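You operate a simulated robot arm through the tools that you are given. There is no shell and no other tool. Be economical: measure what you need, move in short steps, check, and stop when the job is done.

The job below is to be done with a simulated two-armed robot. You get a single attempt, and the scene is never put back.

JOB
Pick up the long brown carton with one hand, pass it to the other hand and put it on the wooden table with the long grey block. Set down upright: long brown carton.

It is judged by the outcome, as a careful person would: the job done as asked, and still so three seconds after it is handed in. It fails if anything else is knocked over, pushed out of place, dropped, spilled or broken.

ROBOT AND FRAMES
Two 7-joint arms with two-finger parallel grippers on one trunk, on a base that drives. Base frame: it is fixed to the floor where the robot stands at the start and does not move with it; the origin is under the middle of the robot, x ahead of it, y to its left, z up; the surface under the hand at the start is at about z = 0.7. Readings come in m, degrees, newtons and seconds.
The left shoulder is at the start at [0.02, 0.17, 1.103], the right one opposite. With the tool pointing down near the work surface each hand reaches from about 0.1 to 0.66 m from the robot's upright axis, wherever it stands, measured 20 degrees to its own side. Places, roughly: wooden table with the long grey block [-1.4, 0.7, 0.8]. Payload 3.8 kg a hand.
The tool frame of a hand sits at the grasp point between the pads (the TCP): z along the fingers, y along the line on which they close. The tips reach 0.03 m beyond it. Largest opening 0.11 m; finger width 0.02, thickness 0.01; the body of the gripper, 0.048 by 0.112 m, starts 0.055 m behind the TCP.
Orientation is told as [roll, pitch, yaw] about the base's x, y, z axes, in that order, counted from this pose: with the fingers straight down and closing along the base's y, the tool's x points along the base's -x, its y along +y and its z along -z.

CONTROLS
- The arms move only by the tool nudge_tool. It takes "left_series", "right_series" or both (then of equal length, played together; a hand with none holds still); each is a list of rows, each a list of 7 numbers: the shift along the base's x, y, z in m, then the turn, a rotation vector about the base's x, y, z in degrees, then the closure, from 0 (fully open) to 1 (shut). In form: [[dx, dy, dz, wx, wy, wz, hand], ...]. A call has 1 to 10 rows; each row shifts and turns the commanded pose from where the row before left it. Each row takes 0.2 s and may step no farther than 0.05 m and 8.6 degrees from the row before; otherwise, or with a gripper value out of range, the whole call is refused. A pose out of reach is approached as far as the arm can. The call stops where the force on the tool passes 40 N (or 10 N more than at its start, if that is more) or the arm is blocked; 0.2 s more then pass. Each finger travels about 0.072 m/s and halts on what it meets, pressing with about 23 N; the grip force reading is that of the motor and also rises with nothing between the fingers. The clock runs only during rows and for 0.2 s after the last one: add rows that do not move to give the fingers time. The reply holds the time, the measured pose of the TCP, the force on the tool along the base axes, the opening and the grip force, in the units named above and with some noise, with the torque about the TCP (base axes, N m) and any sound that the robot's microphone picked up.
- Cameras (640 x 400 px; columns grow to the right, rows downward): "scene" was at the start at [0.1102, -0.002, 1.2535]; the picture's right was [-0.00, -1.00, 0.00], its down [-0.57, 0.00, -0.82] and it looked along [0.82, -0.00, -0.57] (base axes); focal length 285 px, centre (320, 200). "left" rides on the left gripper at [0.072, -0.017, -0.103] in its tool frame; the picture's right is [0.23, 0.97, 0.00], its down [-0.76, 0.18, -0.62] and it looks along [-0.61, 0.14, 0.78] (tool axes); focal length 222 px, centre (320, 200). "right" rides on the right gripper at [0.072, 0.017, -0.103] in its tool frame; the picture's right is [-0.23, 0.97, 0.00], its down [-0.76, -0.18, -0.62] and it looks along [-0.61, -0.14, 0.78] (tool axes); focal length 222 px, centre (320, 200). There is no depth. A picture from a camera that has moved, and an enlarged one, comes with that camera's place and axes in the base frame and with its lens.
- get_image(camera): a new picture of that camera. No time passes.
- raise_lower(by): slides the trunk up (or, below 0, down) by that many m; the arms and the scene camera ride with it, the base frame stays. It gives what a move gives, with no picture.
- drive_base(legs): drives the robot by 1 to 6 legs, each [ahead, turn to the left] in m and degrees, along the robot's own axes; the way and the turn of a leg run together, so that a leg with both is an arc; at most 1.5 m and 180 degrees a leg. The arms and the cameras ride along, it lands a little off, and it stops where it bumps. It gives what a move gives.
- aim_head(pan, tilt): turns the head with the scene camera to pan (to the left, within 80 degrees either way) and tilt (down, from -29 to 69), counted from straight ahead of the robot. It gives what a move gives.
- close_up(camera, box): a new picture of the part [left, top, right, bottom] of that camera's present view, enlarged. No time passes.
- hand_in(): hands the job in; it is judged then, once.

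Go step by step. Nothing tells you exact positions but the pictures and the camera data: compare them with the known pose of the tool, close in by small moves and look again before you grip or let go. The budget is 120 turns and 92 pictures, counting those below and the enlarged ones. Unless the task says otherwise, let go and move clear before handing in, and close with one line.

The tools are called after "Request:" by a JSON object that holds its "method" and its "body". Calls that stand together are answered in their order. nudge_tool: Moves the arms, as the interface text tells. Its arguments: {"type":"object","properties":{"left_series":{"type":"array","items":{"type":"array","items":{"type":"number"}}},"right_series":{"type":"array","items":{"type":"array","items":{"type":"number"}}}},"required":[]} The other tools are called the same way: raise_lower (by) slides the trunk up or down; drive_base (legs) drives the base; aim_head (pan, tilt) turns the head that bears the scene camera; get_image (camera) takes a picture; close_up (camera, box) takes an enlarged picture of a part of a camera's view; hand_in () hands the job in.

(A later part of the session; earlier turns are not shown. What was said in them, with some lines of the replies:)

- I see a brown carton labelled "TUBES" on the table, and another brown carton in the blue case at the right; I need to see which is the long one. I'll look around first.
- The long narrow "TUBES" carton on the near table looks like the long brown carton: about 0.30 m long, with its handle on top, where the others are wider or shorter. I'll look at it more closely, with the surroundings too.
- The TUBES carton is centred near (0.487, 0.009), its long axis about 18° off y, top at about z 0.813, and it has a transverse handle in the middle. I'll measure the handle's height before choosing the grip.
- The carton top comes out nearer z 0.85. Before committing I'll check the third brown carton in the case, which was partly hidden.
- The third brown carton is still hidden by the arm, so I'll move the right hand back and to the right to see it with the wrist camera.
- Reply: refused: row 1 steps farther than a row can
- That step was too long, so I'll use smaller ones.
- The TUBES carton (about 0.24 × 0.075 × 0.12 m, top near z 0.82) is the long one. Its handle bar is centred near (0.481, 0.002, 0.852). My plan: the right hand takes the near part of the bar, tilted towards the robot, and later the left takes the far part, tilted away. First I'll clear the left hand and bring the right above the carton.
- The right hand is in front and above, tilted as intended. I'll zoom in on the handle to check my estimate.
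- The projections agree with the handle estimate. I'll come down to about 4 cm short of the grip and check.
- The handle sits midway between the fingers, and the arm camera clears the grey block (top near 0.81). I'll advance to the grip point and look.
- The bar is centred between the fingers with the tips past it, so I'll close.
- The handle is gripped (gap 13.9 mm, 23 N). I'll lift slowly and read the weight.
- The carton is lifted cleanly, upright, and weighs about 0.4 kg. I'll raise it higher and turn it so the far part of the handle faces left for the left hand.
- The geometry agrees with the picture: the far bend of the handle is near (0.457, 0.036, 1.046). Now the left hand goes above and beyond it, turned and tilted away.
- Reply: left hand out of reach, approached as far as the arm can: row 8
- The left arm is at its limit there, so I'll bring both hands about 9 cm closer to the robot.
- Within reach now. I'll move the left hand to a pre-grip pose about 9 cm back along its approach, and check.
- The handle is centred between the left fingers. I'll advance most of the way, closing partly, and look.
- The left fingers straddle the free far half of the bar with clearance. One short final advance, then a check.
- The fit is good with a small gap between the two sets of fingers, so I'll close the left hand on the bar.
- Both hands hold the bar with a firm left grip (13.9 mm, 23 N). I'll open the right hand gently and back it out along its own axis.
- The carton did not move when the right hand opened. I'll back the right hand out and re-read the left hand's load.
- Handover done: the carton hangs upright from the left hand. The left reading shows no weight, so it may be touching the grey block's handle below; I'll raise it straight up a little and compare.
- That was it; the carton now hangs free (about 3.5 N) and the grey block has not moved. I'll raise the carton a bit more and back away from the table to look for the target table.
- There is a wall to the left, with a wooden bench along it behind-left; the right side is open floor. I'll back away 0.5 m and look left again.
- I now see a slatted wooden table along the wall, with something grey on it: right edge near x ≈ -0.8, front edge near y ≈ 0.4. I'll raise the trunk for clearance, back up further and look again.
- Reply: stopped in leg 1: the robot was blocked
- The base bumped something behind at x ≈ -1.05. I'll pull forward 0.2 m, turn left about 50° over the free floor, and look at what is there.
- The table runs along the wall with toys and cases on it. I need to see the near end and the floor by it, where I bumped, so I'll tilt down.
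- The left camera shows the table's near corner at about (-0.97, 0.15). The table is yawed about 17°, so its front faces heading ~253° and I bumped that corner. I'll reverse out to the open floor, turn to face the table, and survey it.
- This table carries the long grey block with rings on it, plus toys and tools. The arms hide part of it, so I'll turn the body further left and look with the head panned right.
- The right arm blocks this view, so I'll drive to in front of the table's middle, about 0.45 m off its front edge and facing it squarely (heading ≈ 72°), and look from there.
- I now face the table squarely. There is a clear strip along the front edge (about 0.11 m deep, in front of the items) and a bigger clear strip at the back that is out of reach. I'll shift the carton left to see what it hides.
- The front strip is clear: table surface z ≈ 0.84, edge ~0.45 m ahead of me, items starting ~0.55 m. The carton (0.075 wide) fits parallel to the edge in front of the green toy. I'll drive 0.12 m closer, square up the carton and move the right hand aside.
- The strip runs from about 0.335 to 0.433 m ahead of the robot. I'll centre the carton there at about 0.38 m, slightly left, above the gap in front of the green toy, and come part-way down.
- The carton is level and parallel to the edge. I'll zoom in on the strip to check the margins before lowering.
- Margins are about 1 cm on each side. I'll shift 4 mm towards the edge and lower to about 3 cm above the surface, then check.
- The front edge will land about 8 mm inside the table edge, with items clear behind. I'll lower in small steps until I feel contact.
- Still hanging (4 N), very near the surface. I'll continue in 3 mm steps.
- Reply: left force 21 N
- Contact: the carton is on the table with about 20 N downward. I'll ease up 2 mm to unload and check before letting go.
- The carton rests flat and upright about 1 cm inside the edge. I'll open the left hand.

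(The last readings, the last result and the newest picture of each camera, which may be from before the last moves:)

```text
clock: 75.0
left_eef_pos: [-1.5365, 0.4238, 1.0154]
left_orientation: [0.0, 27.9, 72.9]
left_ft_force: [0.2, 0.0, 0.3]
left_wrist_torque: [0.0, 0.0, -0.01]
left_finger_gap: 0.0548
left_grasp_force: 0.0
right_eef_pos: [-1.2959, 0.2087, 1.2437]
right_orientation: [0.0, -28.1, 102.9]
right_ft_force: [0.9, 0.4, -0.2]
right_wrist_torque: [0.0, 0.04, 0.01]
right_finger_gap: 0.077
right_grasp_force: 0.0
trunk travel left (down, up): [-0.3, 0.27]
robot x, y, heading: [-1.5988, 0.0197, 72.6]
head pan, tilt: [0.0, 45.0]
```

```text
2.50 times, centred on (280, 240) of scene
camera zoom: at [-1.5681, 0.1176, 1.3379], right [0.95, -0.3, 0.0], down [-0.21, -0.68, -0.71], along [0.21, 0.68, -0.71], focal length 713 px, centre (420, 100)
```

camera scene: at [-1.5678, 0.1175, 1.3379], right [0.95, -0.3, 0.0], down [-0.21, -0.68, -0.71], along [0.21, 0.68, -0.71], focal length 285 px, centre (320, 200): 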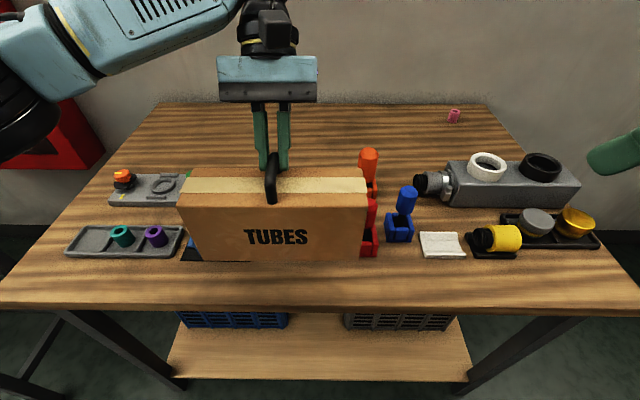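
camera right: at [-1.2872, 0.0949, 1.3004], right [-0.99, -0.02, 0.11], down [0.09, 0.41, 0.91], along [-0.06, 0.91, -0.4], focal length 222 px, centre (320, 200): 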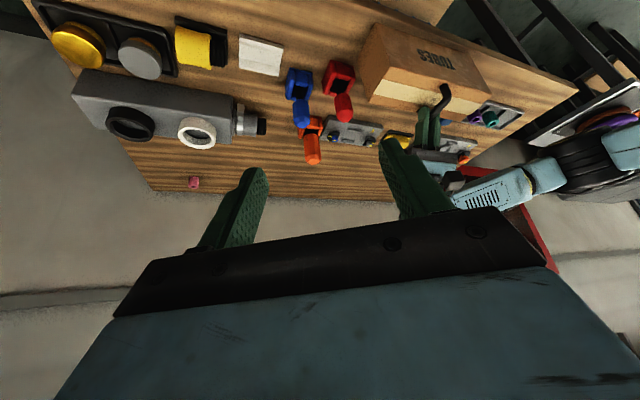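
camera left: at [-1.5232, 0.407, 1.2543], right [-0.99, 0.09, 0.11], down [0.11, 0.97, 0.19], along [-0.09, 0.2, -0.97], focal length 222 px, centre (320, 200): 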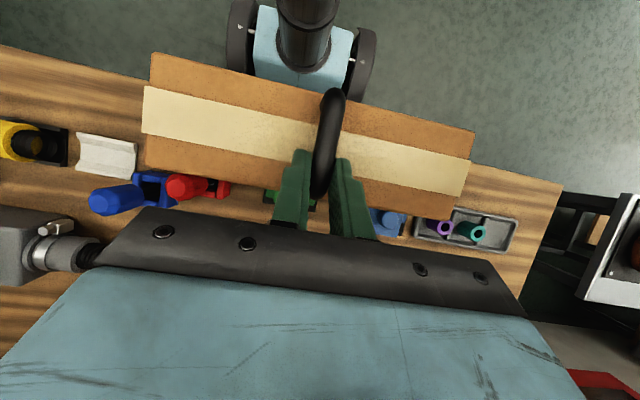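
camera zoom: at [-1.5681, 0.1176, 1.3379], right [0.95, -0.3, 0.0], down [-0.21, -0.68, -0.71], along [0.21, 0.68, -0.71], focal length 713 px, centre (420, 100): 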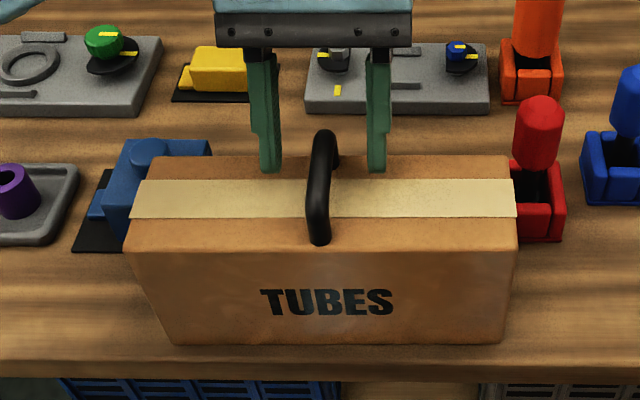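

The fingers are free and the carton stays put. I'll back the left hand out along its tilt and up.

Request:
{"method": "nudge_tool", "body": {"left_series": [[0.0042, 0.0134, 0.0265, 0, 0, 0, 0.5], [0.0042, 0.0134, 0.0265, 0, 0, 0, 0.5], [0, 0, 0.045, 0, 0, 0, 0.5], [0, 0, 0.045, 0, 0, 0, 0.5], [0, 0, 0.045, 0, 0, 0, 0.5], [-0.03, 0.01, 0.02, 0, 0, 0, 0.5], [-0.04, 0.01, 0, 0, 0, 0, 0.5]]}}

Request:
{"method": "get_image", "body": {"camera": "scene"}}

```text
clock: 76.6
left_eef_pos: [-1.5984, 0.4706, 1.2247]
left_orientation: [0.2, 28.0, 72.9]
left_ft_force: [-0.3, -0.2, -0.2]
left_wrist_torque: [0.03, 0.0, 0.01]
left_finger_gap: 0.0548
left_grasp_force: 0.0
right_eef_pos: [-1.2979, 0.2081, 1.2427]
right_orientation: [-0.1, -28.1, 102.9]
right_ft_force: [-0.4, 1.2, 0.1]
right_wrist_torque: [-0.02, 0.0, -0.02]
right_finger_gap: 0.0771
right_grasp_force: 0.1
trunk travel left (down, up): [-0.3, 0.27]
robot x, y, heading: [-1.5998, 0.0205, 72.7]
head pan, tilt: [0.0, 45.0]
```

```text
24 pictures are left
camera scene: at [-1.5692, 0.1177, 1.3379], right [0.95, -0.3, 0.0], down [-0.21, -0.68, -0.71], along [0.21, 0.68, -0.71], focal length 285 px, centre (320, 200)
```

scene: 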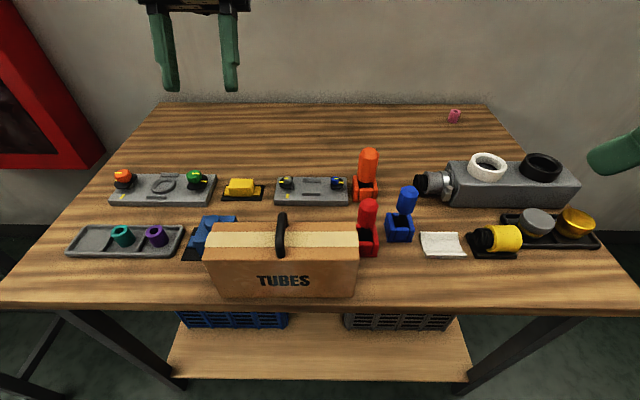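

The carton stands upright on the table with the long grey block. Both hands are clear of it and nothing around it has moved, so I'm handing in.

Request:
{"method": "hand_in", "body": {}}

```text
The job is handed in.
```

The long brown "TUBES" carton was picked up with the right hand, passed to the left, and set upright on the wooden table with the long grey block; on the way it briefly rested on another grey block's handle, and the base bumped the wooden table's corner, but I saw nothing knocked over or moved.
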